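You operate a simulated robot arm through the tools that you are given. There is no shell and no other tool. Be economical: measure what you need, move in short steps, check, and stop when the job is done.

You run a simulated robot arm. Do the job below in one go: nothing can be reset, and whatever is moved stays where it is left.

## Task
Wipe the feeder's grey slide clean, then raise the feeder to its stop.
Fine: it lies over the trough; draw the slide out, wipe it with the teal cloth, lay the cloth back and push the slide home; free the green clamp to lift to the top stop and lock it again; the feeder is not swung; switch, gate, dial, black knob, brush and the orange tub stay. What is to be rubbed or washed off counts as gone when no trace of it is left.

It is judged by the outcome, as a careful person would: the job done as asked, and still so three seconds after it is handed in. It fails if anything else is knocked over, pushed out of place, dropped, spilled or broken. Flat cloth is picked up by pressing the open fingertips on it (5 to 10 N) and closing them slowly along it; thin cloth reads only 2 to 8 mm in the jaws.

## Robot
A 6-joint arm with a four-finger gripper on a trunk, on a base that drives. Base frame: it is fixed to the floor where the robot stands at the start and does not move with it; the origin is under the middle of the robot, x ahead of it, y to its left, z up. Units: m, rad, N and s.
With the tool pointing down near the work surface it reaches from about 0.6 to 0.82 m from the robot's upright axis, wherever it stands. Its first joint turns from -2.897 to 2.897 rad. Places, roughly: black knob on the back of the feeder hopper [0.5, 0.3, 1]; blue dial on the feeder column [0.4, 0.2, 0.6]; grey slide over the feeder trough [0.6, 0, 1]; red switch on the feeder column [0.4, 0.1, 0.6]; steel feeder with an orange handle [0.5, 0.2, 0.9]; steel rod with a blue lever [0.4, 0.1, 1]. Payload 3.43 kg.
Tool frame: the origin (TCP) lies between the finger pads and is the grasp point; the fingertips stand 0.03 m ahead of it; z points along the fingers, y is the line along which they close. Largest opening 0.12 m; the body of the gripper starts 0.085 m behind the TCP.
Orientation is that of the tool frame in the base frame, as a unit quaternion [w, x, y, z]. With the fingers straight down and closing along the base's y, the tool's x points along the base's -x, its y along +y and its z along -z.

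## Interface
- The arm moves only by the tool send_rows. Its argument "targets" is a list that holds one entry, the list of rows, each a list of 7 numbers: the gripper command, from -1 (shut) to 1 (fully open), values between in proportion, then the shift along the tool's x, y, z in m, then the turn, a rotation vector about the tool's x, y, z in rad. In form: [[[grip, dx, dy, dz, rx, ry, rz], ...]]. A call has 1 to 20 rows; each row shifts and turns the commanded pose from where the row before left it, along the tool's axes as they then stand. Rows are played at 5 a second. More than 0.05 m and 0.15 rad between two rows, or a gripper value outside its range, and nothing of the call is played. A pose out of reach is approached as far as the arm can. The call stops where the force on the tool passes 90 N (or 10 N more than at its start, if that is more) or the arm is blocked; 0.2 s more then pass. Each finger halts on what it meets, pressing with about 31 N; the grip force reading is that of the motor and also rises with nothing between the fingers. The clock runs only during rows and for 0.2 s after the last one: add rows that do not move to give the fingers time. The reply holds the time, the measured pose of the TCP, the force on the tool along the base axes, the opening and the grip force, in the units named above and with some noise, with the torque about the TCP (base axes, N m) and any sound that the robot's microphone picked up, and new pictures: "show" is both (left out), scene, wrist or none.
- Cameras (640 x 400 px; columns grow to the right, rows downward): "scene" is now at [0.0677, 0.1881, 1.4907]; the picture's right is [-0.10, -0.99, 0.00], its down [-0.59, 0.06, -0.80] and it looks along [0.80, -0.08, -0.60] (base axes); focal length 214 px, centre (320, 200). "wrist" rides on the gripper at [0.071, -0.017, -0.121] in the tool frame; the picture's right is [0.23, 0.97, 0.00], its down [-0.81, 0.19, -0.55] and it looks along [-0.54, 0.13, 0.83] (tool axes); focal length 275 px, centre (320, 200).
- raise_lower(by): slides the trunk up (or, below 0, down) by that many m; the arm and the scene camera ride with it, the base frame stays. It gives what a move gives, with no picture.
- drive_base(legs): drives the robot by 1 to 6 legs, each [ahead, left, turn to the left] in m, m and rad, along the robot's own axes; the way and the turn of a leg run together, so that a leg with both is an arc; at most 1.5 m and 3.142 rad a leg. The arm and the cameras ride along, it lands a little off, and it stops where it bumps. It gives what a move gives, and a new picture of the scene camera.
- aim_head(pan, tilt): turns the head with the scene camera to pan (to the left, within 2.094 rad either way) and tilt (down, from -0.506 to 1.204), counted from straight ahead of the robot. It gives what a move gives, and a new picture of the scene camera.
- point_at(camera, pixels): for up to 12 pixels [column, row] of the newest picture of that camera ("zoom" is the newest enlarged one), the place [x, y, z] in the base frame of the surface seen there, good to about 0.002 m, but the place of the scene camera against the robot may be out by one fixed shift of up to 0.018 m in any direction. The clock stands still meanwhile.
- zoom(camera, box): a new picture of the part [left, top, right, bottom] of that camera's present view, enlarged. The clock stands still meanwhile.
- close_job(): hands the job in; it is judged then, once.

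Go step by step. Measure first, check grasps and placings, and put right what went wrong. The budget is 80 turns and 260 pictures, counting those below and the enlarged ones. Unless the task says otherwise, let go and move clear before handing in, and close with one line.

The tools are called after "Request:" as name(argument=value, ...) on one line, values as JSON. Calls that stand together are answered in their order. send_rows: Moves the arm, as the interface text tells. Its arguments: {"type":"object","properties":{"targets":{"type":"array"},"show":{"type":"string","enum":["both","scene","wrist","none"]}},"required":["targets"]} The other tools are called the same way: raise_lower (by) slides the trunk up or down; drive_base (legs) drives the base; aim_head (pan, tilt) turns the head that bears the scene camera; point_at (camera, pixels) gives the place of the surface under pixels of a picture; zoom (camera, box) takes an enlarged picture of a part of a camera's view; close_job () hands the job in.

At the start:

```text
t: 0.0
tool_pos: [0.4703, 0.0609, 1.4017]
orientation: [0.001, 0.0, 1.0, 0.0]
ft_force: [0.0, 0.2, 0.0]
moment: [0.03, 0.0, -0.02]
opening: 0.12
gripper_force: 0.0
trunk travel left (down, up): [-0.05, 0.49]
robot x, y, heading: [-0.0006, 0.0039, -0.003]
head pan, tilt: [-0.365, 0.648]
```

scene: 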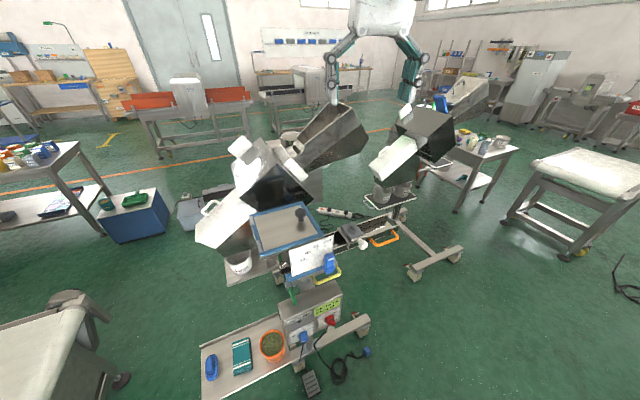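
wrist: 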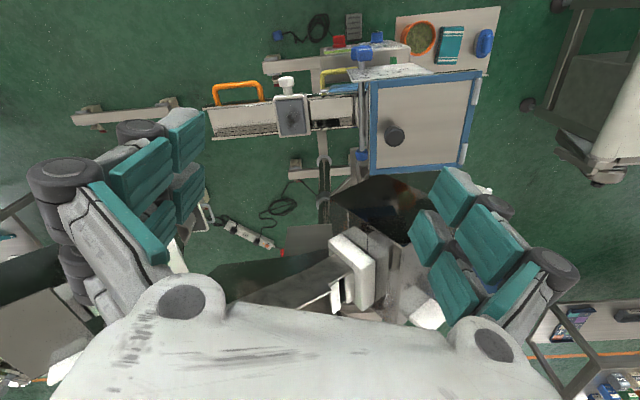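

The feeder stands ahead with its trough running to the right (scene px 340,240), and the teal cloth lies on a low shelf (px 242,355). I'll enlarge both views to identify the parts.

Request:
zoom(camera="scene", box=[220, 180, 420, 305])

Request:
zoom(camera="scene", box=[190, 270, 390, 400])

Request:
zoom(camera="wrist", box=[200, 0, 520, 200])

```text
3.20 times, centred on (320, 242) of scene
```

zoom: 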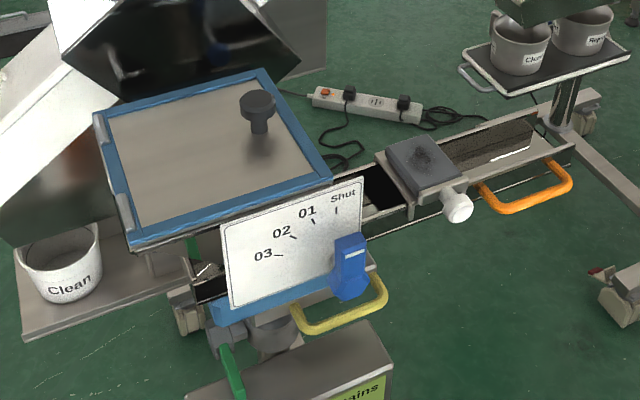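

```text
3.08 times, centred on (290, 335) of scene
```

zoom: 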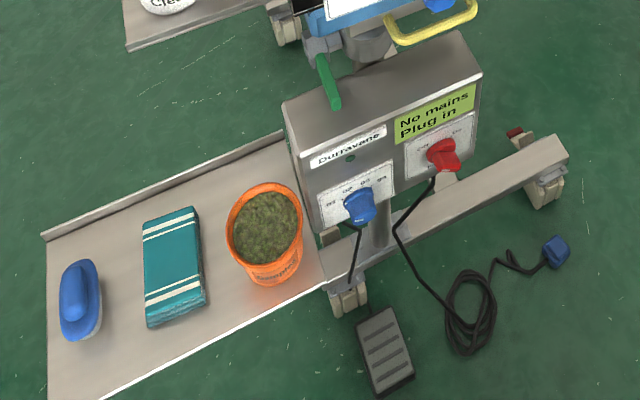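

```text
2.00 times, centred on (360, 100) of wrist
```

zoom: 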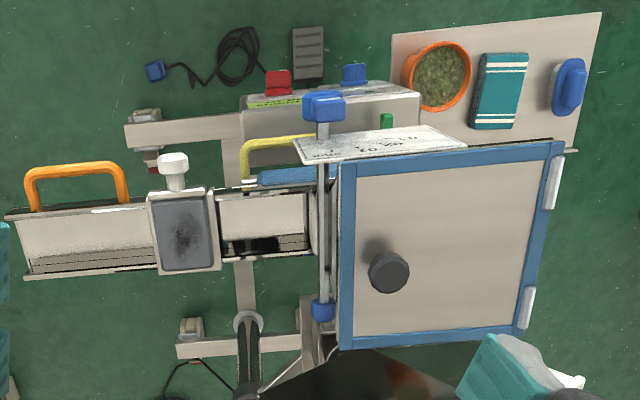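

The slide is the dark plate with a white knob in a grey frame across the trough (wrist zoom px 185,230); the green clamp lever is below the hopper, and the cloth lies on the low shelf. I'll measure them from both cameras.

Request:
point_at(camera="zoom", pixels=[[173, 160], [160, 198], [205, 195], [185, 240], [165, 272], [75, 170], [260, 142], [386, 120], [500, 60], [495, 92], [487, 122], [435, 60]])

Request:
point_at(camera="scene", pixels=[[363, 244], [352, 231], [384, 241], [327, 280], [293, 298], [241, 343], [242, 355], [243, 370], [272, 342], [211, 366], [330, 264], [304, 336]])

```text
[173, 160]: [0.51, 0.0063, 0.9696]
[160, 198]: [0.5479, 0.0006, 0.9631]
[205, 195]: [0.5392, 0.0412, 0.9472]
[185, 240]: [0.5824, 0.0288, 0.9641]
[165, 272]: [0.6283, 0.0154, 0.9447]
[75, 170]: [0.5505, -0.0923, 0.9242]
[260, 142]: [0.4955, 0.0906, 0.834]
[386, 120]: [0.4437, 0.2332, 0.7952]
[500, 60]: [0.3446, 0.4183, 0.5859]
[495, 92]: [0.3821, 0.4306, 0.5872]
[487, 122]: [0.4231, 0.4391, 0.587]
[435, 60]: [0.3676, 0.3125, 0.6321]
```

```text
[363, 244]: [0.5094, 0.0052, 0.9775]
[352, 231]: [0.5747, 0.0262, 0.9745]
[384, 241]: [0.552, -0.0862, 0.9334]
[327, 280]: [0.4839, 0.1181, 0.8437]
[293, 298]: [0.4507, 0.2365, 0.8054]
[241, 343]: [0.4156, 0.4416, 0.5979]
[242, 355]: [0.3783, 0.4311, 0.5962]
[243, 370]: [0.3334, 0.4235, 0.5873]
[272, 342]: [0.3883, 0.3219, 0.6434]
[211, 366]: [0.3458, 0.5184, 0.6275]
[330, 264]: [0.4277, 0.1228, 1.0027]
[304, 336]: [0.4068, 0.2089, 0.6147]
```

Readings agree within about 1 cm (knob at ~[0.51, 0.006, 0.97], cloth ~[0.38, 0.43, 0.59], clamp ~[0.44, 0.233, 0.80]). These are too near for the arm, so I'll back up about 0.19 m.

Request:
drive_base(legs=[[-0.19, 0, 0]])

```text
t: 1.6
tool_pos: [0.2813, 0.0597, 1.4017]
orientation: [0.001, -0.001, 1.0, 0.0]
ft_force: [-0.8, -0.6, -0.1]
moment: [0.0, -0.01, 0.0]
opening: 0.12
gripper_force: 0.0
trunk travel left (down, up): [-0.05, 0.49]
robot x, y, heading: [-0.186, 0.0016, -0.005]
head pan, tilt: [-0.365, 0.648]
```

scene: 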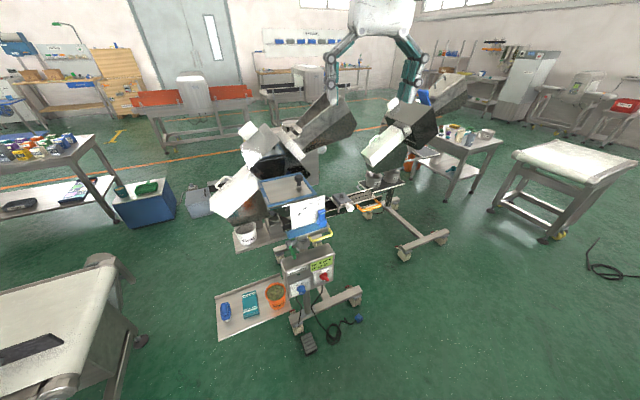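

Request:
zoom(camera="scene", box=[300, 180, 400, 243])

Request:
zoom(camera="scene", box=[260, 220, 360, 283])

```text
6.35 times, centred on (350, 212) of scene
```

zoom: 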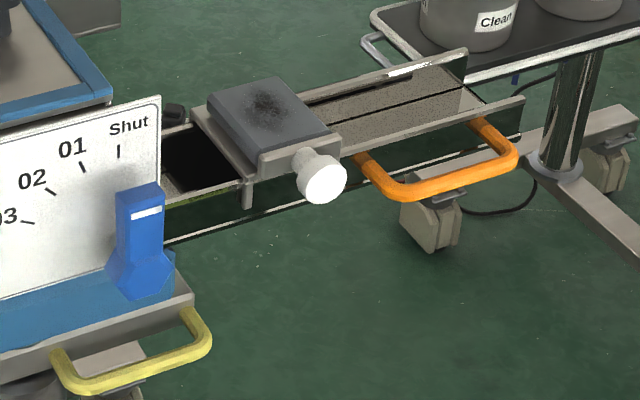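

```text
6.35 times, centred on (310, 252) of scene
```

zoom: 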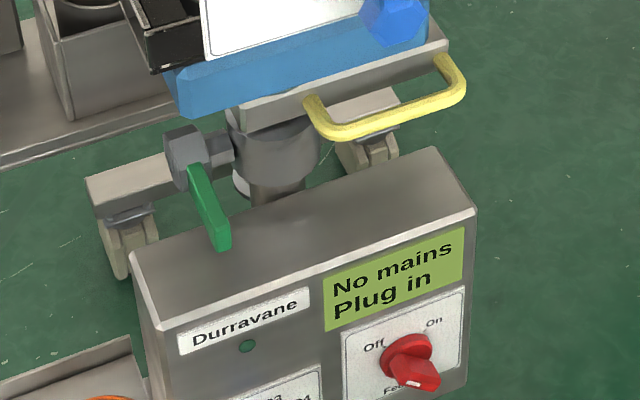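

The knob is clear of its surroundings, and the slide draws along −x (toward me); the clamp lever hangs off the left of the collar. I'll move above the knob with fingers half open.

Request:
send_rows(targets=[[[0.2, -0.0231, -0.0054, 0.03, 0, 0, 0], [0.2, -0.0231, -0.0054, 0.03, 0, 0, 0], [0.2, -0.0231, -0.0054, 0.03, 0, 0, 0], [0.2, -0.0231, -0.0054, 0.03, 0, 0, 0], [0.2, -0.0231, -0.0054, 0.03, 0, 0, 0], [0.2, -0.0231, -0.0054, 0.03, 0, 0, 0], [0.2, -0.0231, -0.0054, 0.03, 0, 0, 0], [0.2, -0.0231, -0.0054, 0.03, 0, 0, 0], [0.2, -0.0231, -0.0054, 0.03, 0, 0, 0], [0.2, -0.0231, -0.0054, 0.03, 0, 0, 0], [0.2, 0, 0, 0, 0, 0, 0]]])

```text
t: 4.0
tool_pos: [0.5154, 0.0069, 1.1029]
orientation: [0.001, 0.0, 1.0, 0.0]
ft_force: [1.1, 0.8, 0.5]
moment: [-0.01, 0.03, 0.04]
opening: 0.0718
gripper_force: 0.1
trunk travel left (down, up): [-0.05, 0.49]
robot x, y, heading: [-0.1881, 0.0037, 0.001]
head pan, tilt: [-0.365, 0.648]
```

scene: 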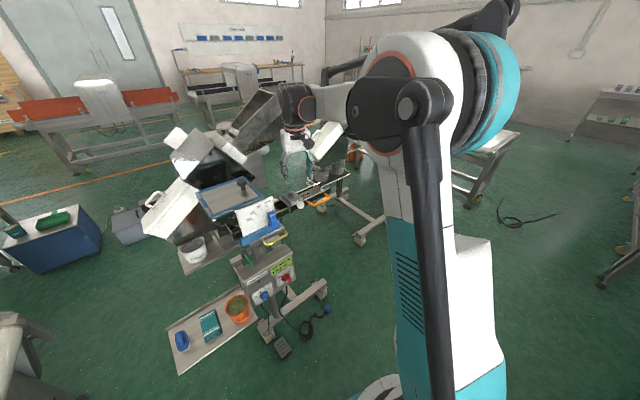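
wrist: 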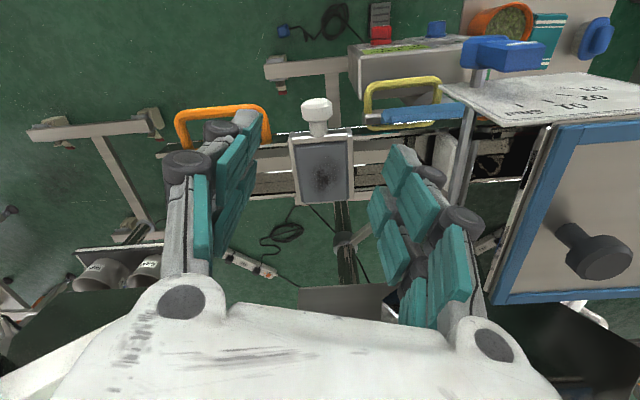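

The knob is at wrist px (316,112) with the slide plate below it at (322,165). Measure precisely.

Request:
point_at(camera="wrist", pixels=[[316, 101], [305, 112], [328, 112], [316, 112], [317, 130], [295, 145], [349, 145], [322, 185], [300, 202], [350, 198], [465, 50], [475, 60]])

Request:
zoom(camera="wrist", box=[260, 80, 400, 220])

```text
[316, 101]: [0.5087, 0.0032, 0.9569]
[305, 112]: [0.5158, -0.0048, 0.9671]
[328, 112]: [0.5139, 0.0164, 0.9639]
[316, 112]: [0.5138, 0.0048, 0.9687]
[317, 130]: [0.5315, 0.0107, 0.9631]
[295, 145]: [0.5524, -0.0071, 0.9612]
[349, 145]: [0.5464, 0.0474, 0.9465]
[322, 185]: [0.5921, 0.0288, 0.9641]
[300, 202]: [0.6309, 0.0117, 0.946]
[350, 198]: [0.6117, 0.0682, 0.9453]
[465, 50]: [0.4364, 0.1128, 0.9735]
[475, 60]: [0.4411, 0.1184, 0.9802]
```

```text
2.86 times, centred on (330, 150) of wrist
```

zoom: 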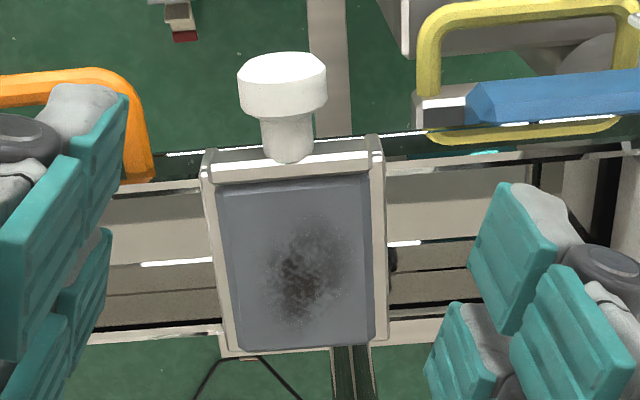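

The whole feeder is turned about 15° in the base frame, so the slide draws along roughly (−0.96,−0.27). I'll measure rail lines to fix the angle.

Request:
point_at(camera="zoom", pixels=[[160, 186], [195, 183], [400, 166], [520, 157], [130, 336], [210, 330], [400, 328], [430, 326], [215, 340], [375, 330], [240, 80], [325, 80]])

```text
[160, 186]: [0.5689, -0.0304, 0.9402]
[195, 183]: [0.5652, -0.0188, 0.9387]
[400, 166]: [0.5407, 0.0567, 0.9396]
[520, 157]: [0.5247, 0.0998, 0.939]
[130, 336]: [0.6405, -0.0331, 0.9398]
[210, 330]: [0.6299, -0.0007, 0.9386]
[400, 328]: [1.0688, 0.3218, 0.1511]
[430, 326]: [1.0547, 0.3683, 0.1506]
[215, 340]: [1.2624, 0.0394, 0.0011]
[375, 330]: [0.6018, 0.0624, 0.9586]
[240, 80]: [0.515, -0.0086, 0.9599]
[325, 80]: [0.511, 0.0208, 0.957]
```

The rail runs at ~18.8°, so I turn the tool by that and descend over the knob (centre ~[0.513,0.006,0.955]) and close.

Request:
send_rows(targets=[[[0.1, 0, 0, 0, 0, 0, -0.11], [0.1, 0, 0, 0, 0, 0, -0.11], [0.1, 0, 0, 0, 0, 0, -0.108], [0.1, 0, 0, 0.0365, 0, 0, 0], [0.1, 0, 0, 0.0365, 0, 0, 0], [0.1, 0, 0, 0.0365, 0, 0, 0], [0.1, 0, 0, 0.0365, 0, 0, 0], [0.1, 0, 0, 0, 0, 0, 0]]], show="wrist")

```text
t: 5.8
tool_pos: [0.515, 0.0094, 0.954]
orientation: [0.001, -0.163, 0.987, 0.001]
ft_force: [-1.6, -1.2, 0.7]
moment: [-0.03, 0.01, -0.03]
opening: 0.0665
gripper_force: 0.6
trunk travel left (down, up): [-0.05, 0.49]
robot x, y, heading: [-0.1954, -0.0045, -0.003]
head pan, tilt: [-0.365, 0.648]
```

wrist: 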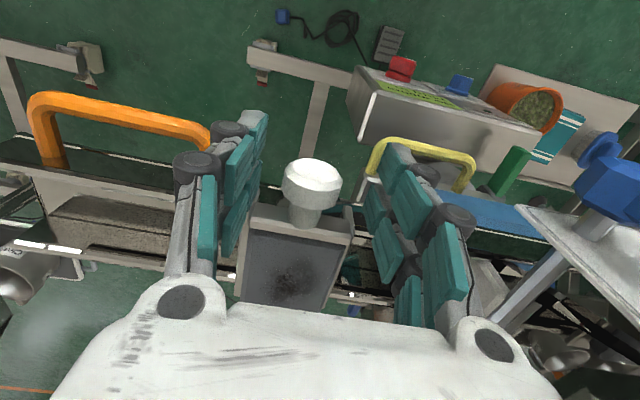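

The knob sits between the fingers, slide aligned. Close, wait.

Request:
send_rows(targets=[[[-1, 0, 0, 0, 0, 0, 0], [-1, 0, 0, 0, 0, 0, 0], [-1, 0, 0, 0, 0, 0, 0]]], show="wrist")

```text
t: 6.5
tool_pos: [0.5159, 0.0058, 0.9556]
orientation: [0.002, -0.161, 0.987, 0.0]
ft_force: [10.9, -30.8, 11.8]
moment: [-0.69, -0.51, -1.28]
opening: 0.0563
gripper_force: 44.6
trunk travel left (down, up): [-0.05, 0.49]
robot x, y, heading: [-0.1894, -0.001, 0.006]
head pan, tilt: [-0.365, 0.648]
```

wrist: 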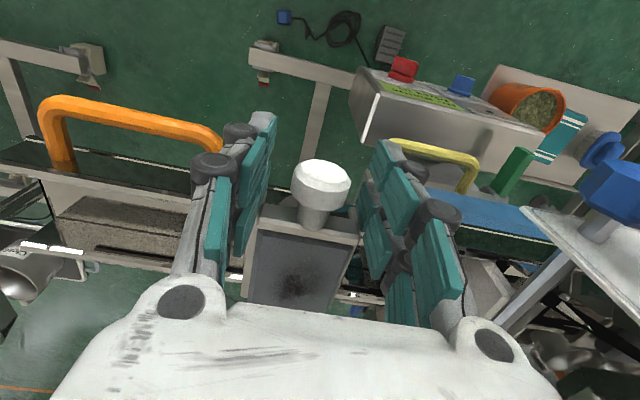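

The grip halted at 56 mm with a −30 N side force: the jaws seem broader along tool x than stated and the left one met the slide frame, about 0.037 m ahead. I'll open, back off 0.02 m and close again.

Request:
send_rows(targets=[[[0.15, 0, 0, 0, 0, 0, 0], [0.15, 0, 0, 0, 0, 0, 0], [0.15, 0.02, 0, 0, 0, 0, 0], [0.15, 0, 0, 0, 0, 0, 0]]], show="wrist")

```text
t: 7.5
tool_pos: [0.4963, 0.0042, 0.954]
orientation: [0.002, -0.164, 0.986, 0.001]
ft_force: [-0.9, -0.2, -0.5]
moment: [0.01, -0.01, 0.0]
opening: 0.0692
gripper_force: 0.1
trunk travel left (down, up): [-0.05, 0.49]
robot x, y, heading: [-0.1884, 0.0003, -0.004]
head pan, tilt: [-0.365, 0.648]
```

wrist: 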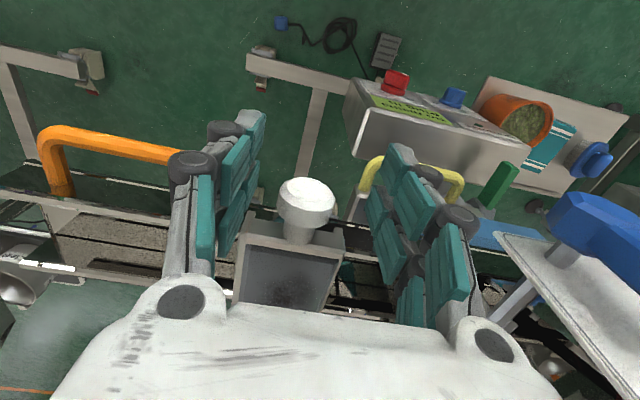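

Force is nil and the frame is clear; knob at px (307,198). Close now.

Request:
send_rows(targets=[[[-0.5, 0, -0.002, 0, 0, 0, 0], [-0.8, 0, 0, 0, 0, 0, 0], [-0.8, 0, 0, 0, 0, 0, 0], [-0.8, 0, 0, 0, 0, 0, 0]]], show="wrist")

```text
t: 8.6
tool_pos: [0.4969, -0.0023, 0.9533]
orientation: [0.001, -0.162, 0.987, 0.0]
ft_force: [4.7, -15.8, -12.6]
moment: [0.07, -0.23, -0.58]
opening: 0.028
gripper_force: 45.1
trunk travel left (down, up): [-0.05, 0.49]
robot x, y, heading: [-0.188, 0.0007, 0.002]
head pan, tilt: [-0.365, 0.648]
```

wrist: 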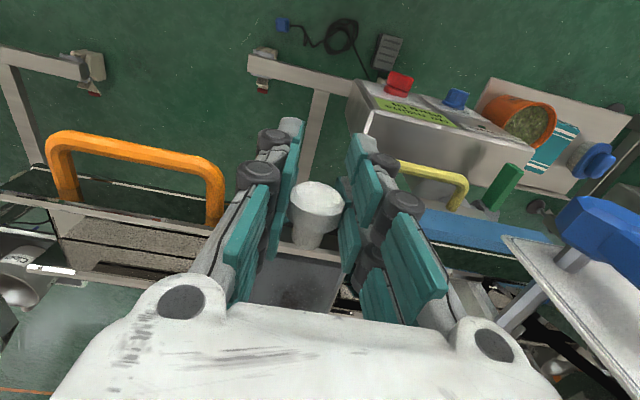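

Knob gripped at 28 mm. Draw the slide out 0.05 m slowly and watch.

Request:
send_rows(targets=[[[-0.8, 0.0, -0.003, 0, 0, 0, 0], [-0.8, 0.01, 0, 0, 0, 0, 0], [-0.8, 0.01, 0, 0, 0, 0, 0], [-0.8, 0.01, 0, 0, 0, 0, 0], [-0.8, 0.01, 0, 0, 0, 0, 0], [-0.8, 0.01, 0, 0, 0, 0, 0]]], show="both")

```text
t: 9.9
tool_pos: [0.4491, -0.0185, 0.9559]
orientation: [0.0, -0.164, 0.986, 0.0]
ft_force: [-3.3, 8.4, -10.5]
moment: [-0.05, 0.0, 0.26]
opening: 0.0282
gripper_force: 44.7
trunk travel left (down, up): [-0.05, 0.49]
robot x, y, heading: [-0.1902, 0.003, -0.0]
head pan, tilt: [-0.365, 0.648]
```

scene: 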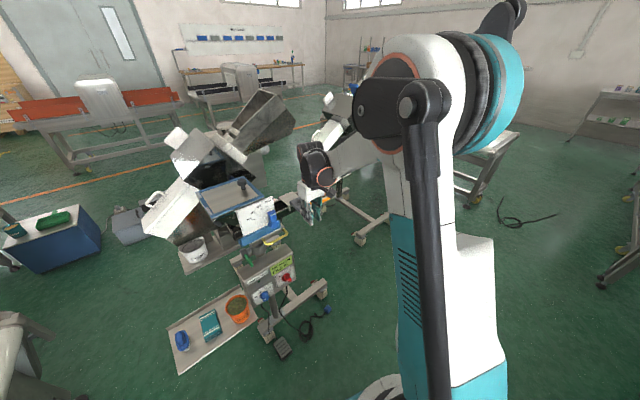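
wrist: 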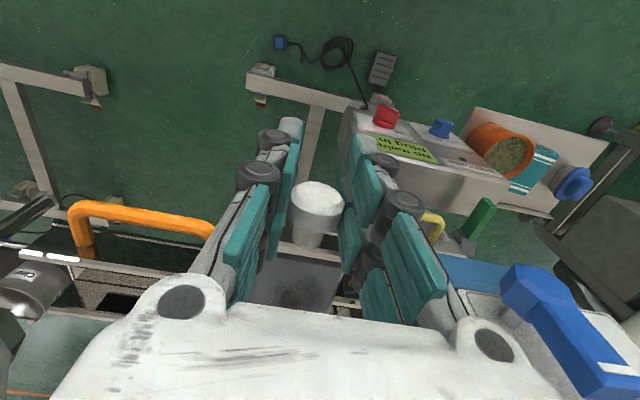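

The slide follows easily (moved 0.05 m). Continue in small steps to feel for its stop.

Request:
send_rows(targets=[[[-0.8, 0.006, 0, 0, 0, 0, 0], [-0.8, 0.006, 0, 0, 0, 0, 0], [-0.8, 0.006, 0, 0, 0, 0, 0], [-0.8, 0, 0, 0, 0, 0, 0]]], show="wrist")

```text
t: 10.9
tool_pos: [0.4342, -0.0225, 0.9539]
orientation: [0.0, -0.164, 0.986, 0.0]
ft_force: [29.9, 26.6, -13.0]
moment: [-0.06, 0.1, 0.08]
opening: 0.0285
gripper_force: 45.2
trunk travel left (down, up): [-0.05, 0.49]
robot x, y, heading: [-0.1907, -0.0005, 0.003]
head pan, tilt: [-0.365, 0.648]
```

wrist: 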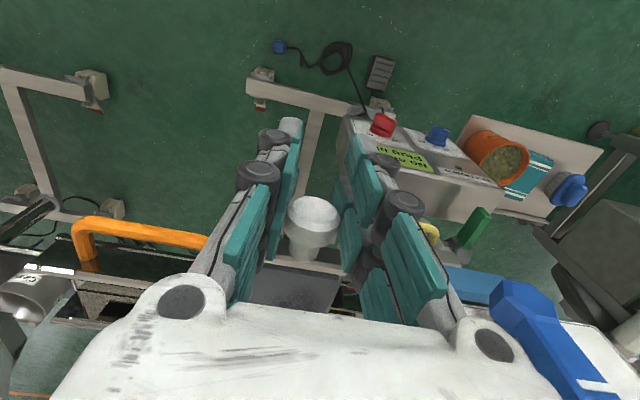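

Stop felt (40 N) after 66 mm of travel. I'll relax a few mm, open and lift straight up, then look.

Request:
send_rows(targets=[[[-0.8, -0.003, 0, 0, 0, 0, 0], [-0.4, 0, 0, 0, 0, 0, 0], [0.1, 0, 0, 0, 0, 0, 0], [0.1, 0, 0, 0, 0, 0, 0], [0.1, 0, 0, -0.03, 0, 0, 0], [0.1, 0, 0, -0.04, 0, 0, 0], [0.1, 0.02, 0, -0.04, 0, 0, 0], [0.1, 0.02, 0, -0.04, 0, 0, 0], [0.1, 0, 0, 0, 0, 0, 0]]], show="wrist")

Request:
zoom(camera="wrist", box=[220, 100, 420, 225])

```text
t: 12.9
tool_pos: [0.3945, -0.0401, 1.1084]
orientation: [0.001, -0.163, 0.987, 0.0]
ft_force: [-1.5, 0.3, 0.9]
moment: [-0.02, -0.02, 0.03]
opening: 0.0661
gripper_force: 0.0
trunk travel left (down, up): [-0.05, 0.49]
robot x, y, heading: [-0.1906, 0.0014, -0.0]
head pan, tilt: [-0.365, 0.648]
```

wrist: 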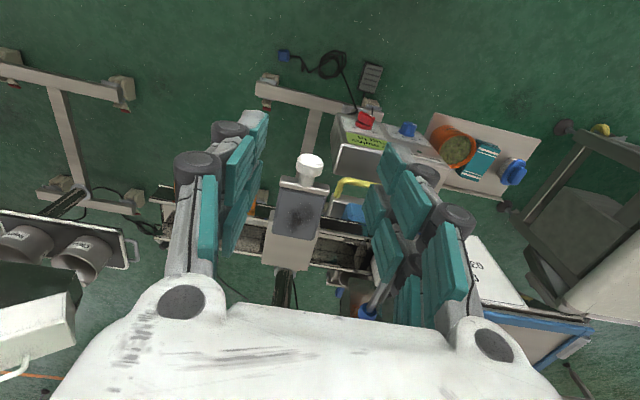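

```text
3.20 times, centred on (320, 162) of wrist
```

zoom: 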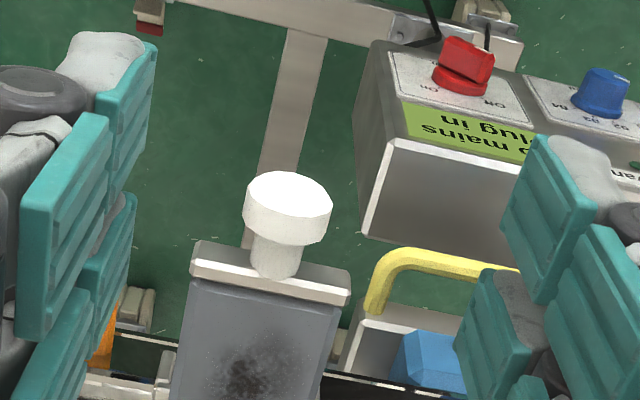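

The slide is drawn out with the stain at zoom px (245,370). Next, swing over toward the cloth, first retracting clear of the dial panel.

Request:
send_rows(targets=[[[0.1, 0.021, 0.042, 0, 0, 0, 0], [0.1, 0.021, 0.042, 0, 0, 0, 0], [0.1, 0.021, 0.042, 0, 0, 0, 0], [0.1, -0.0133, 0.0391, 0, 0, 0, 0], [0.1, -0.0133, 0.0391, 0, 0, 0, 0], [0.1, -0.0133, 0.0391, 0, 0, 0, 0], [0.1, -0.0133, 0.0391, 0, 0, 0, 0], [0.1, -0.0133, 0.0391, 0, 0, 0, 0], [0.1, -0.0133, 0.0391, 0, 0, 0, 0], [0.1, -0.0133, 0.0391, 0, 0, 0, 0], [0.1, -0.0133, 0.0391, 0, 0, 0, 0], [0.1, 0, 0, 0, 0, 0, 0]]])

Request:
zoom(camera="wrist", box=[240, 60, 440, 185])

```text
t: 15.6
tool_pos: [0.2965, 0.3902, 1.1061]
orientation: [0.001, -0.163, 0.987, 0.0]
ft_force: [0.1, 0.7, -0.2]
moment: [-0.03, -0.01, 0.0]
opening: 0.0659
gripper_force: 0.0
trunk travel left (down, up): [-0.05, 0.49]
robot x, y, heading: [-0.1895, 0.0015, -0.006]
head pan, tilt: [-0.365, 0.648]
```

scene: 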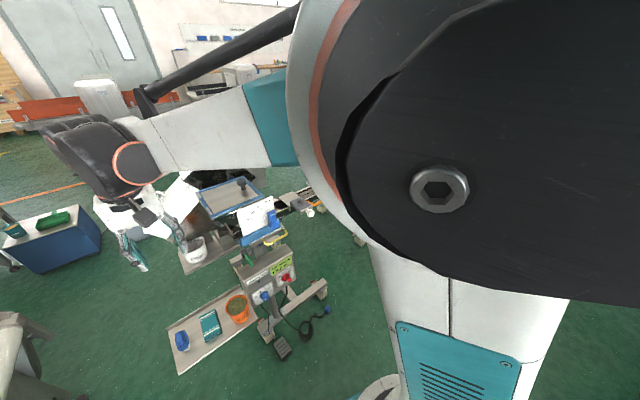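
wrist: 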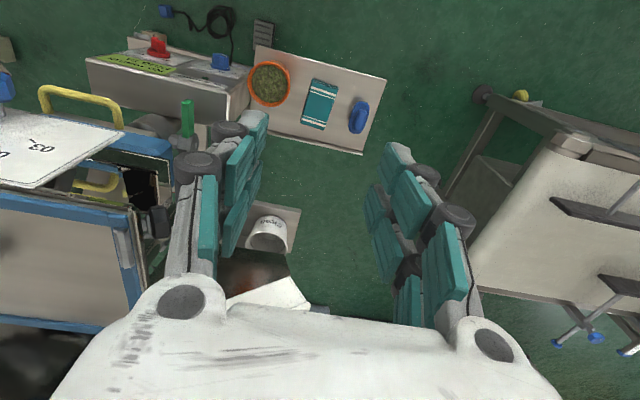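

```text
3.20 times, centred on (340, 122) of wrist
```

zoom: 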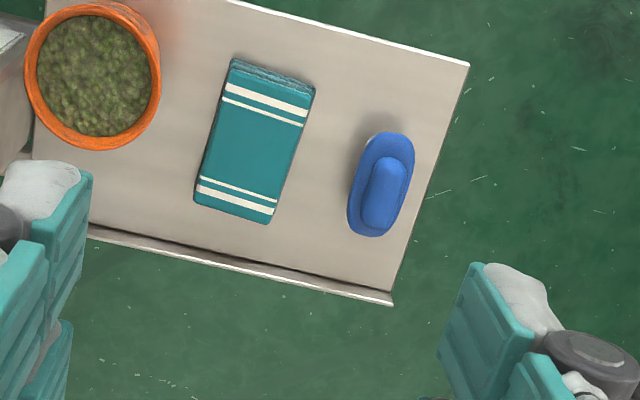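

The cloth is folded (zoom px 195–315, 58–222) with ~35 mm clear of the tub. Measure its corners and shelf.

Request:
point_at(camera="zoom", pixels=[[234, 70], [312, 93], [197, 198], [268, 218], [254, 145], [200, 90], [180, 200], [320, 170], [382, 190], [95, 70], [160, 70], [360, 285]])

Request:
point_at(camera="wrist", pixels=[[125, 215], [140, 290], [120, 165], [187, 105], [187, 130], [155, 190], [150, 240], [265, 232], [110, 130]])

```text
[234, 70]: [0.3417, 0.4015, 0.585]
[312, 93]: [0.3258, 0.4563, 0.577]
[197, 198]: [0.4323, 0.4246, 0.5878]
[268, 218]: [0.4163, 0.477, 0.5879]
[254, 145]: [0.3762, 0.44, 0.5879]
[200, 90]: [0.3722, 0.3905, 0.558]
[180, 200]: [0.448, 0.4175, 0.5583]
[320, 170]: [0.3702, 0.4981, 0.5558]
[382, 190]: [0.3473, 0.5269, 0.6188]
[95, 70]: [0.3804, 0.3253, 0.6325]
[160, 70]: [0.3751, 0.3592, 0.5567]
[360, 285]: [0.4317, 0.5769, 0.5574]
```

```text
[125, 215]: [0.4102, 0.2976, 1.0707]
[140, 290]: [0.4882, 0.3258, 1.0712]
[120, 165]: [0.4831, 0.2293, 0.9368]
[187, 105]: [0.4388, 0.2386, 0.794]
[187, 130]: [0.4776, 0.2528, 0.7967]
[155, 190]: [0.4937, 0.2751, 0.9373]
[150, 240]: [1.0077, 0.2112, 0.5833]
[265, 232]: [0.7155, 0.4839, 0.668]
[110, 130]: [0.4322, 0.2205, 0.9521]
```

The cloth is a folded pad ~57×92×30 mm, top at z 0.588, centre [0.379,0.440], turned ~15°; it has free space either side. I'll straddle it across its width: move above with ~85 mm opening.

Request:
send_rows(targets=[[[0.42, -0.01047, 0.0023, 0.0396, 0, 0, 0], [0.42, -0.01047, 0.0023, 0.0396, 0, 0, 0], [0.42, -0.01047, 0.0023, 0.0396, 0, 0, 0], [0.42, -0.01047, 0.0023, 0.0396, 0, 0, 0], [0.42, -0.01047, 0.0023, 0.0396, 0, 0, 0], [0.42, -0.01047, 0.0023, 0.0396, 0, 0, 0], [0.42, -0.01047, 0.0023, 0.0396, 0, 0, 0], [0.42, -0.01047, 0.0023, 0.0396, 0, 0, 0], [0.42, -0.01047, 0.0023, 0.0396, 0, 0, 0], [0.42, 0, 0, 0, 0, 0, 0.06], [0.42, 0, 0, 0, 0, 0, 0]]])

Request:
zoom(camera="scene", box=[100, 150, 340, 390])

```text
t: 17.9
tool_pos: [0.3806, 0.4415, 0.7475]
orientation: [0.001, -0.134, 0.991, 0.0]
ft_force: [-0.9, 1.1, 0.4]
moment: [0.02, -0.04, 0.05]
opening: 0.0851
gripper_force: 0.1
trunk travel left (down, up): [-0.05, 0.49]
robot x, y, heading: [-0.1917, 0.0021, 0.001]
head pan, tilt: [-0.365, 0.648]
```

scene: 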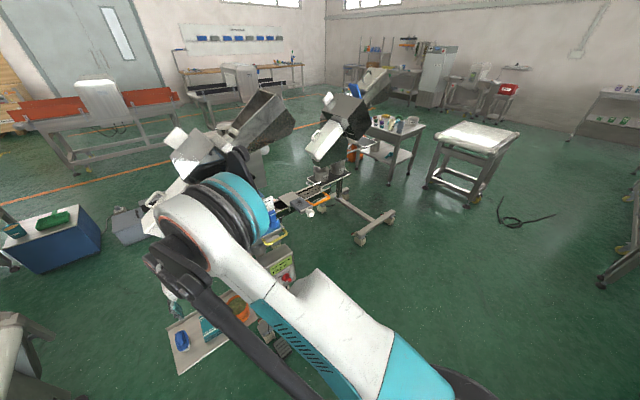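
wrist: 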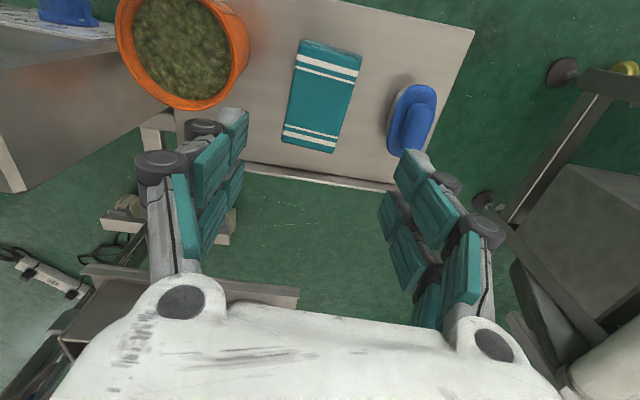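

```text
1.67 times, centred on (220, 270) of scene
```

zoom: 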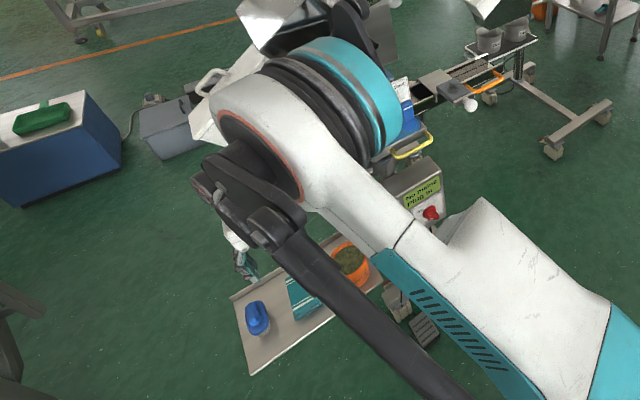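

The cloth lies between the finger lines at wrist px (322,95). I'll check the elbow's clearance from the hopper before descending.

Request:
point_at(camera="scene", pixels=[[262, 215], [245, 190], [220, 185], [200, 160], [275, 222], [255, 240]])

Request:
point_at(camera="wrist", pixels=[[302, 45], [361, 58], [283, 138], [333, 150], [320, 95], [390, 130], [248, 60], [225, 100]])

```text
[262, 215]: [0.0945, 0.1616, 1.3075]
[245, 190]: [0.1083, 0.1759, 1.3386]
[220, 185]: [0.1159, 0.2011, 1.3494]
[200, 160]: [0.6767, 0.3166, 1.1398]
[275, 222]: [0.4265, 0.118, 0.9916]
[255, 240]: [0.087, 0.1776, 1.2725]
```

```text
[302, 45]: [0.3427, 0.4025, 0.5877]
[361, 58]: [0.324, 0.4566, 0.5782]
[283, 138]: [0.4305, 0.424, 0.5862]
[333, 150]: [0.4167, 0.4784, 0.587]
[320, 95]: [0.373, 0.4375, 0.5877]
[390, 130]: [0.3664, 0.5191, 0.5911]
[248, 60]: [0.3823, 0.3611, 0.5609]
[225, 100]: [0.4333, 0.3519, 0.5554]
```

Elbow is well clear. Descend so the tips reach z≈0.572 (upper half of the pad), opening narrowed to 76 mm.

Request:
send_rows(targets=[[[0.27, 0, 0, 0.04, 0, 0, 0], [0.27, 0, 0, 0.04, 0, 0, 0], [0.27, 0, 0, 0.03, 0, 0, 0], [0.27, 0, 0, 0.02, 0, 0, 0], [0.27, 0, 0, 0.0155, 0, 0, 0], [0.27, 0, 0, 0, 0, 0, 0]]], show="wrist")

```text
t: 19.4
tool_pos: [0.376, 0.442, 0.603]
orientation: [0.001, -0.134, 0.991, 0.0]
ft_force: [0.5, 0.3, 0.0]
moment: [-0.03, 0.0, -0.01]
opening: 0.076
gripper_force: 0.2
trunk travel left (down, up): [-0.05, 0.49]
robot x, y, heading: [-0.1909, -0.0009, 0.001]
head pan, tilt: [-0.365, 0.648]
```

wrist: 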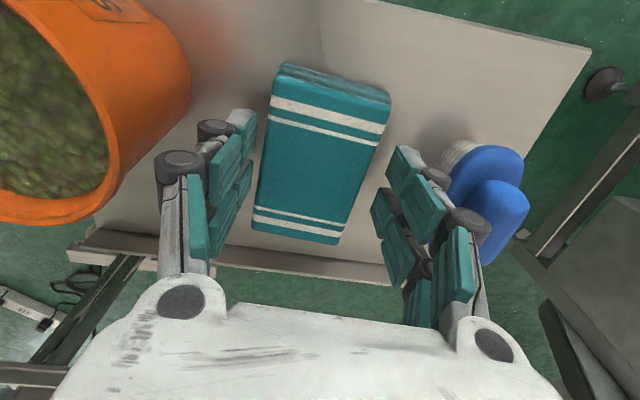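

The pad is centred between the jaws, no contact. Close gradually.

Request:
send_rows(targets=[[[0.15, 0, 0, 0, 0, 0, 0], [0.05, 0, 0, 0, 0, 0, 0], [-0.05, 0, 0, 0, 0, 0, 0], [-0.15, 0, 0, 0, 0, 0, 0], [-0.25, 0, 0, 0, 0, 0, 0], [-0.35, 0, 0, 0, 0, 0, 0], [-0.35, 0, 0, 0, 0, 0, 0]]], show="wrist")

```text
t: 20.9
tool_pos: [0.3774, 0.4404, 0.6041]
orientation: [0.001, -0.134, 0.991, 0.0]
ft_force: [0.8, 0.2, 1.9]
moment: [-0.03, -0.06, -0.05]
opening: 0.0641
gripper_force: 31.0
trunk travel left (down, up): [-0.05, 0.49]
robot x, y, heading: [-0.1891, -0.0014, -0.001]
head pan, tilt: [-0.365, 0.648]
```

wrist: 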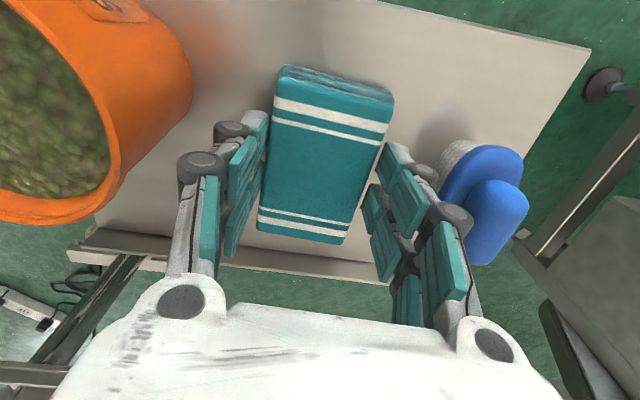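

The pad holds firmly at 64 mm, 31 N. Lift it and check.

Request:
send_rows(targets=[[[-0.6, 0, 0, -0.01, 0, 0, 0], [-0.6, 0, 0, -0.03, 0, 0, 0], [-0.6, 0, 0, -0.04, 0, 0, 0], [-0.6, 0, 0, -0.04, 0, 0, 0], [-0.6, 0, 0, 0, 0, 0, 0]]], show="wrist")

```text
t: 22.1
tool_pos: [0.3777, 0.4414, 0.7216]
orientation: [0.0, -0.134, 0.991, 0.0]
ft_force: [-0.2, -1.1, 0.6]
moment: [0.0, 0.01, 0.0]
opening: 0.0639
gripper_force: 31.2
trunk travel left (down, up): [-0.05, 0.49]
robot x, y, heading: [-0.1912, 0.0002, 0.0]
head pan, tilt: [-0.365, 0.648]
```

wrist: 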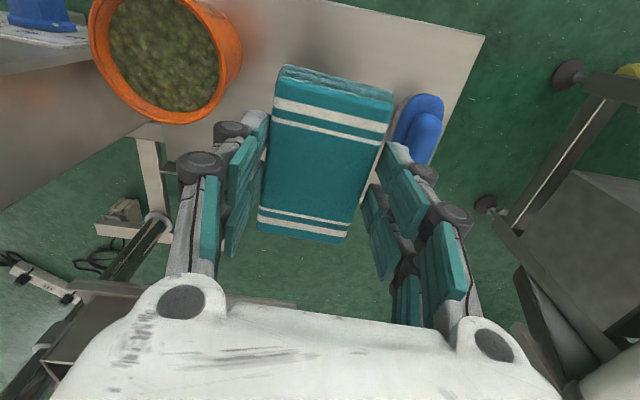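

Cloth held; its bottom is 47 mm below the TCP. Carry it back up the same way and across in front of the feeder.

Request:
send_rows(targets=[[[-0.6, 0.00917, -0.00276, -0.038, 0, 0, 0], [-0.6, 0.00917, -0.00276, -0.038, 0, 0, 0], [-0.6, 0.00917, -0.00276, -0.038, 0, 0, 0], [-0.6, 0.00917, -0.00276, -0.038, 0, 0, 0], [-0.6, 0.00917, -0.00276, -0.038, 0, 0, 0], [-0.6, 0.00917, -0.00276, -0.038, 0, 0, 0], [-0.6, 0.00917, -0.00276, -0.038, 0, 0, 0], [-0.6, 0.00917, -0.00276, -0.038, 0, 0, 0], [-0.6, 0.00917, -0.00276, -0.038, 0, 0, 0], [-0.6, 0.00917, -0.00276, -0.038, 0, 0, 0], [-0.6, 0.011, -0.03976, 0, 0, 0, 0], [-0.6, 0.011, -0.03976, 0, 0, 0, 0], [-0.6, 0.011, -0.03976, 0, 0, 0, 0], [-0.6, 0.011, -0.03976, 0, 0, 0, 0], [-0.6, 0.011, -0.03976, 0, 0, 0, 0], [-0.6, 0.011, -0.03976, 0, 0, 0, 0], [-0.6, 0.011, -0.03976, 0, 0, 0, 0], [-0.6, 0.011, -0.03976, 0, 0, 0, 0], [-0.6, 0, 0, 0, 0, 0, -0.06]]])

```text
t: 26.1
tool_pos: [0.2967, 0.0606, 1.1012]
orientation: [0.001, -0.164, 0.986, 0.0]
ft_force: [-0.5, -0.8, 0.0]
moment: [0.05, 0.0, -0.02]
opening: 0.0641
gripper_force: 30.7
trunk travel left (down, up): [-0.05, 0.49]
robot x, y, heading: [-0.1921, 0.0019, 0.002]
head pan, tilt: [-0.365, 0.648]
```

scene: 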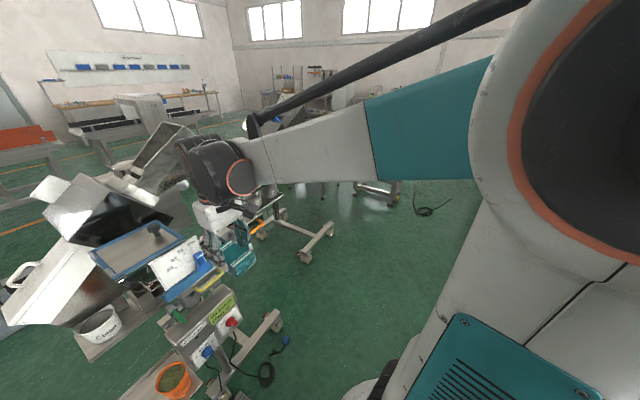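
wrist: 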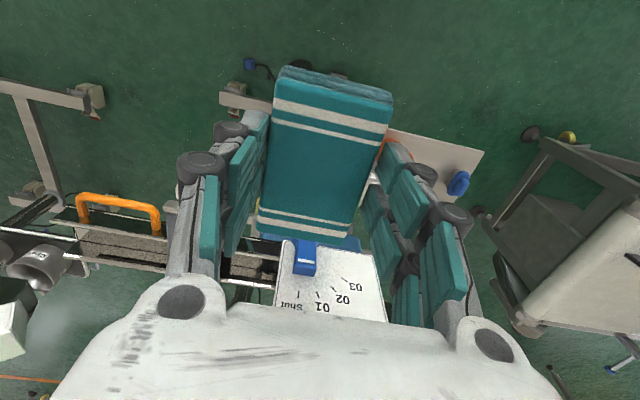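

The cloth is carried fine. Move right, then forward above the drawn slide (plate centre ≈[0.515,0.007], top ≈0.964), staying at z 1.10.

Request:
send_rows(targets=[[[-0.6, 0, -0.045, 0, 0, 0, 0], [-0.6, 0, -0.045, 0, 0, 0, 0], [-0.6, -0.0386, -0.0057, 0, 0, 0, 0], [-0.6, -0.0386, -0.0057, 0, 0, 0, 0], [-0.6, -0.0386, -0.0057, 0, 0, 0, 0], [-0.6, -0.0386, -0.0057, 0, 0, 0, 0], [-0.6, -0.0386, -0.0057, 0, 0, 0, 0], [-0.6, 0, 0, 0, 0, 0, 0]]])

Request:
zoom(camera="scene", box=[180, 160, 340, 260])

```text
t: 27.9
tool_pos: [0.5211, 0.0118, 1.1005]
orientation: [0.001, -0.164, 0.987, 0.0]
ft_force: [0.8, -0.5, -1.4]
moment: [-0.02, 0.03, -0.04]
opening: 0.0642
gripper_force: 31.5
trunk travel left (down, up): [-0.05, 0.49]
robot x, y, heading: [-0.1884, 0.0009, -0.006]
head pan, tilt: [-0.365, 0.648]
```

scene: 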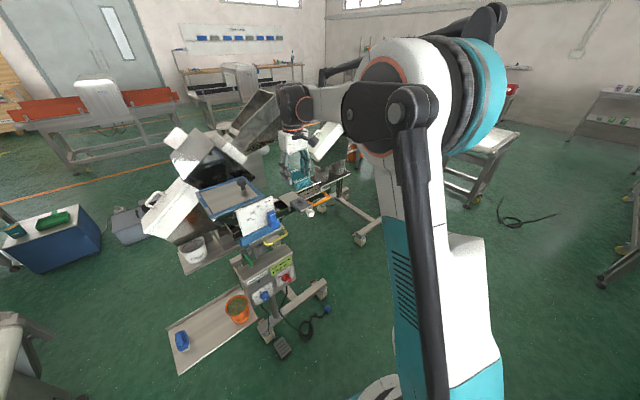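
wrist: 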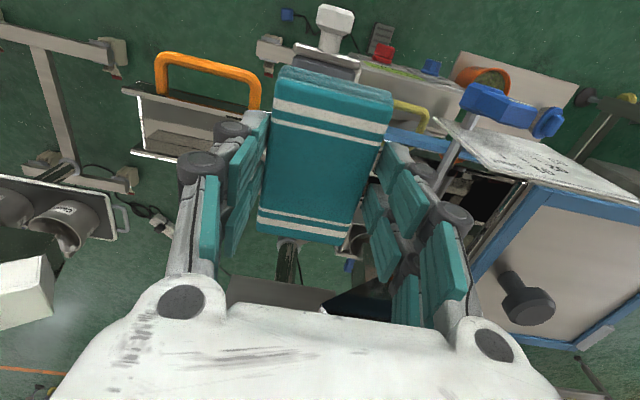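

```text
4.00 times, centred on (260, 210) of scene
```

zoom: 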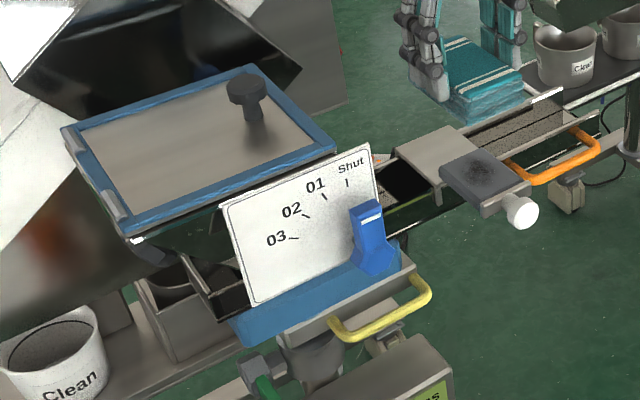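

The slide plate with stain shows beyond the cloth's front edge. I'll measure it from the wrist view, and the plate/stain in the scene zoom as check.

Request:
point_at(camera="zoom", pixels=[[442, 166], [487, 215], [525, 185], [478, 152], [478, 172], [520, 210], [430, 145], [500, 75]])

Request:
point_at(camera="wrist", pixels=[[336, 12], [325, 66], [350, 71], [300, 62], [355, 65], [297, 50], [320, 15], [352, 18]])

```text
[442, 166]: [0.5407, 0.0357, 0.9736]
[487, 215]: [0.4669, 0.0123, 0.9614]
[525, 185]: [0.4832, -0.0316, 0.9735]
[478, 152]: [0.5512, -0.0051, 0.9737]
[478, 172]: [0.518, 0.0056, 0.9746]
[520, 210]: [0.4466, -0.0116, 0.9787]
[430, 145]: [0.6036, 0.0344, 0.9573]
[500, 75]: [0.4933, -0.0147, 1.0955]
```

```text
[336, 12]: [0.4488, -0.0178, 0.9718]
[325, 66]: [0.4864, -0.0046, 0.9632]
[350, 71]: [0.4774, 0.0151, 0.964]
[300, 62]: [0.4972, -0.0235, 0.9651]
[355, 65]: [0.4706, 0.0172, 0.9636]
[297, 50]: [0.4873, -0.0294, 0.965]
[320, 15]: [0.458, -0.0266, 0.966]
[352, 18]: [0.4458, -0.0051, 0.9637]
```

Plate top is z≈0.964, centre ≈[0.512,0.005], stain ≈[0.519,0.006]. Descend to just above, then press in gently.

Request:
send_rows(targets=[[[-0.6, 0.0057, -0.0044, 0.03, 0, 0, 0], [-0.6, 0, 0, 0.03, 0, 0, 0], [-0.6, 0, 0, 0.02, 0, 0, 0], [-0.6, 0, 0, 0.004, 0, 0, 0], [-0.6, 0, 0, 0.004, 0, 0, 0], [-0.6, 0, 0, 0, 0, 0, 0]]], show="wrist")

```text
t: 29.4
tool_pos: [0.5147, 0.004, 1.0155]
orientation: [0.002, -0.163, 0.987, -0.001]
ft_force: [5.7, -0.1, 22.4]
moment: [-0.29, 0.62, 0.09]
opening: 0.0643
gripper_force: 31.4
trunk travel left (down, up): [-0.05, 0.49]
robot x, y, heading: [-0.1885, 0.0016, -0.001]
head pan, tilt: [-0.365, 0.648]
```

wrist: 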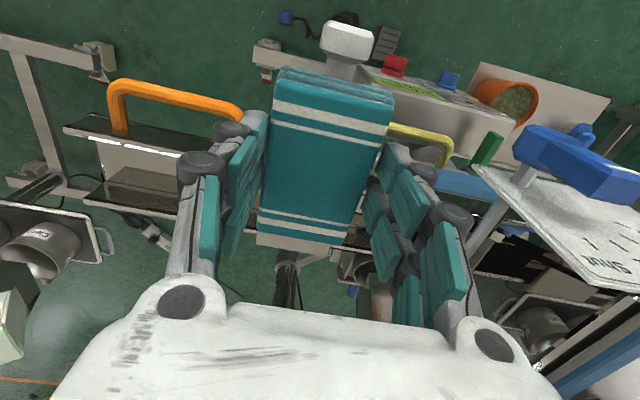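

Contact at 22 N. Ease off a little and wipe with short sideways strokes.

Request:
send_rows(targets=[[[-0.6, 0, 0, -0.0015, 0, 0, 0], [-0.6, 0, 0.01, 0, 0, 0, 0], [-0.6, 0, 0.008, 0, 0, 0, 0], [-0.6, 0, -0.012, 0, 0, 0, 0], [-0.6, 0, -0.012, 0, 0, 0, 0], [-0.6, 0, -0.012, 0, 0, 0, 0], [-0.6, -0.006, 0.012, 0, 0, 0, 0], [-0.6, 0, 0.012, 0, 0, 0, 0], [-0.6, 0, 0.012, 0, 0, 0, 0], [-0.6, 0, -0.012, 0, 0, 0, 0], [-0.6, 0, -0.012, 0, 0, 0, 0], [-0.6, 0, -0.012, 0, 0, 0, 0], [-0.6, 0.006, 0.012, 0, 0, 0, 0], [-0.6, 0, 0.012, 0, 0, 0, 0], [-0.6, 0, 0.012, 0, 0, 0, 0], [-0.6, 0, -0.012, 0, 0, 0, 0], [-0.6, 0, -0.006, 0, 0, 0, 0]]], show="wrist")

```text
t: 33.0
tool_pos: [0.5146, 0.0026, 1.017]
orientation: [0.001, -0.164, 0.987, 0.0]
ft_force: [-0.4, 0.1, -0.4]
moment: [-0.01, 0.03, -0.01]
opening: 0.0643
gripper_force: 31.1
trunk travel left (down, up): [-0.05, 0.49]
robot x, y, heading: [-0.1879, -0.0013, -0.004]
head pan, tilt: [-0.365, 0.648]
```

wrist: 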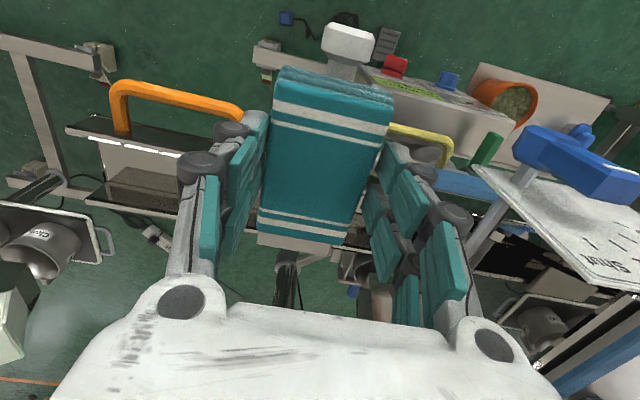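

The 1.5 mm easing lost contact entirely (stiff). Press 1.3 mm back down and check force before stroking.

Request:
send_rows(targets=[[[-0.6, 0, 0, 0.0012, 0, 0, 0], [-0.6, 0, 0.012, 0, 0, 0, 0], [-0.6, 0, 0, 0, 0, 0, 0]]], show="none")

```text
t: 33.8
tool_pos: [0.5077, 0.0147, 1.0161]
orientation: [0.001, -0.163, 0.987, 0.001]
ft_force: [1.2, -2.5, 11.9]
moment: [-0.38, 0.41, 0.11]
opening: 0.0642
gripper_force: 31.3
trunk travel left (down, up): [-0.05, 0.49]
robot x, y, heading: [-0.1876, -0.0008, 0.003]
head pan, tilt: [-0.365, 0.648]
```

12 N now. Wipe with sideways strokes at several depths, ending centred.

Request:
send_rows(targets=[[[-0.6, 0, -0.012, 0, 0, 0, 0], [-0.6, 0, -0.012, 0, 0, 0, 0], [-0.6, 0, -0.012, 0, 0, 0, 0], [-0.6, 0, 0.012, 0, 0, 0, 0], [-0.6, 0, 0.012, 0, 0, 0, 0], [-0.6, 0, 0.012, 0, 0, 0, 0], [-0.6, -0.006, -0.012, 0, 0, 0, 0], [-0.6, 0, -0.012, 0, 0, 0, 0], [-0.6, 0, -0.012, 0, 0, 0, 0], [-0.6, 0, 0.012, 0, 0, 0, 0], [-0.6, 0, 0.012, 0, 0, 0, 0], [-0.6, 0, 0.012, 0, 0, 0, 0], [-0.6, 0.006, -0.012, 0, 0, 0, 0], [-0.6, 0, -0.012, 0, 0, 0, 0], [-0.6, 0, -0.012, 0, 0, 0, 0], [-0.6, 0, 0.012, 0, 0, 0, 0], [-0.6, 0, 0.012, 0, 0, 0, 0], [-0.6, 0, 0, 0, 0, 0, 0]]], show="none")

Request:
send_rows(targets=[[[-0.6, 0, 0, -0.04, 0, 0, 0], [-0.6, 0, 0, -0.04, 0, 0, 0], [-0.6, 0, 0, 0, 0, 0, 0]]], show="both")

Request:
zoom(camera="scene", box=[270, 170, 350, 220])

```text
t: 37.5
tool_pos: [0.5129, 0.005, 1.0155]
orientation: [0.001, -0.164, 0.986, -0.001]
ft_force: [0.0, 0.7, 1.6]
moment: [0.0, 0.08, -0.03]
opening: 0.0641
gripper_force: 30.7
trunk travel left (down, up): [-0.05, 0.49]
robot x, y, heading: [-0.188, 0.0006, 0.002]
head pan, tilt: [-0.365, 0.648]
```

```text
t: 38.4
tool_pos: [0.5135, 0.0063, 1.0991]
orientation: [0.001, -0.164, 0.986, 0.0]
ft_force: [0.0, 1.1, -0.6]
moment: [-0.01, 0.02, 0.02]
opening: 0.0643
gripper_force: 31.3
trunk travel left (down, up): [-0.05, 0.49]
robot x, y, heading: [-0.189, 0.0033, -0.005]
head pan, tilt: [-0.365, 0.648]
```

scene: 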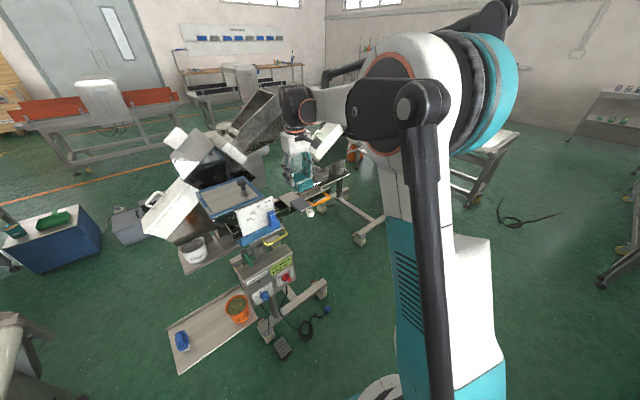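
wrist: 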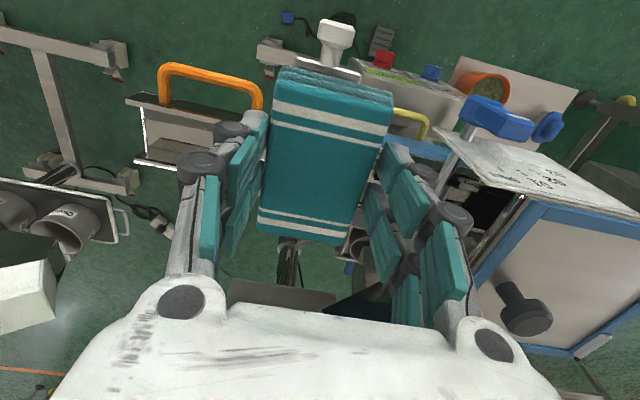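

```text
8.00 times, centred on (310, 195) of scene
```

zoom: 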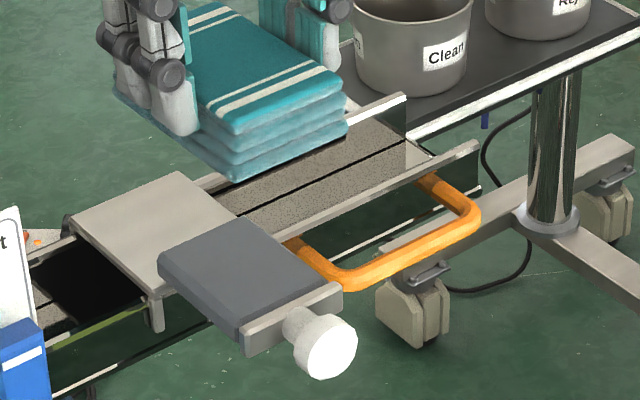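

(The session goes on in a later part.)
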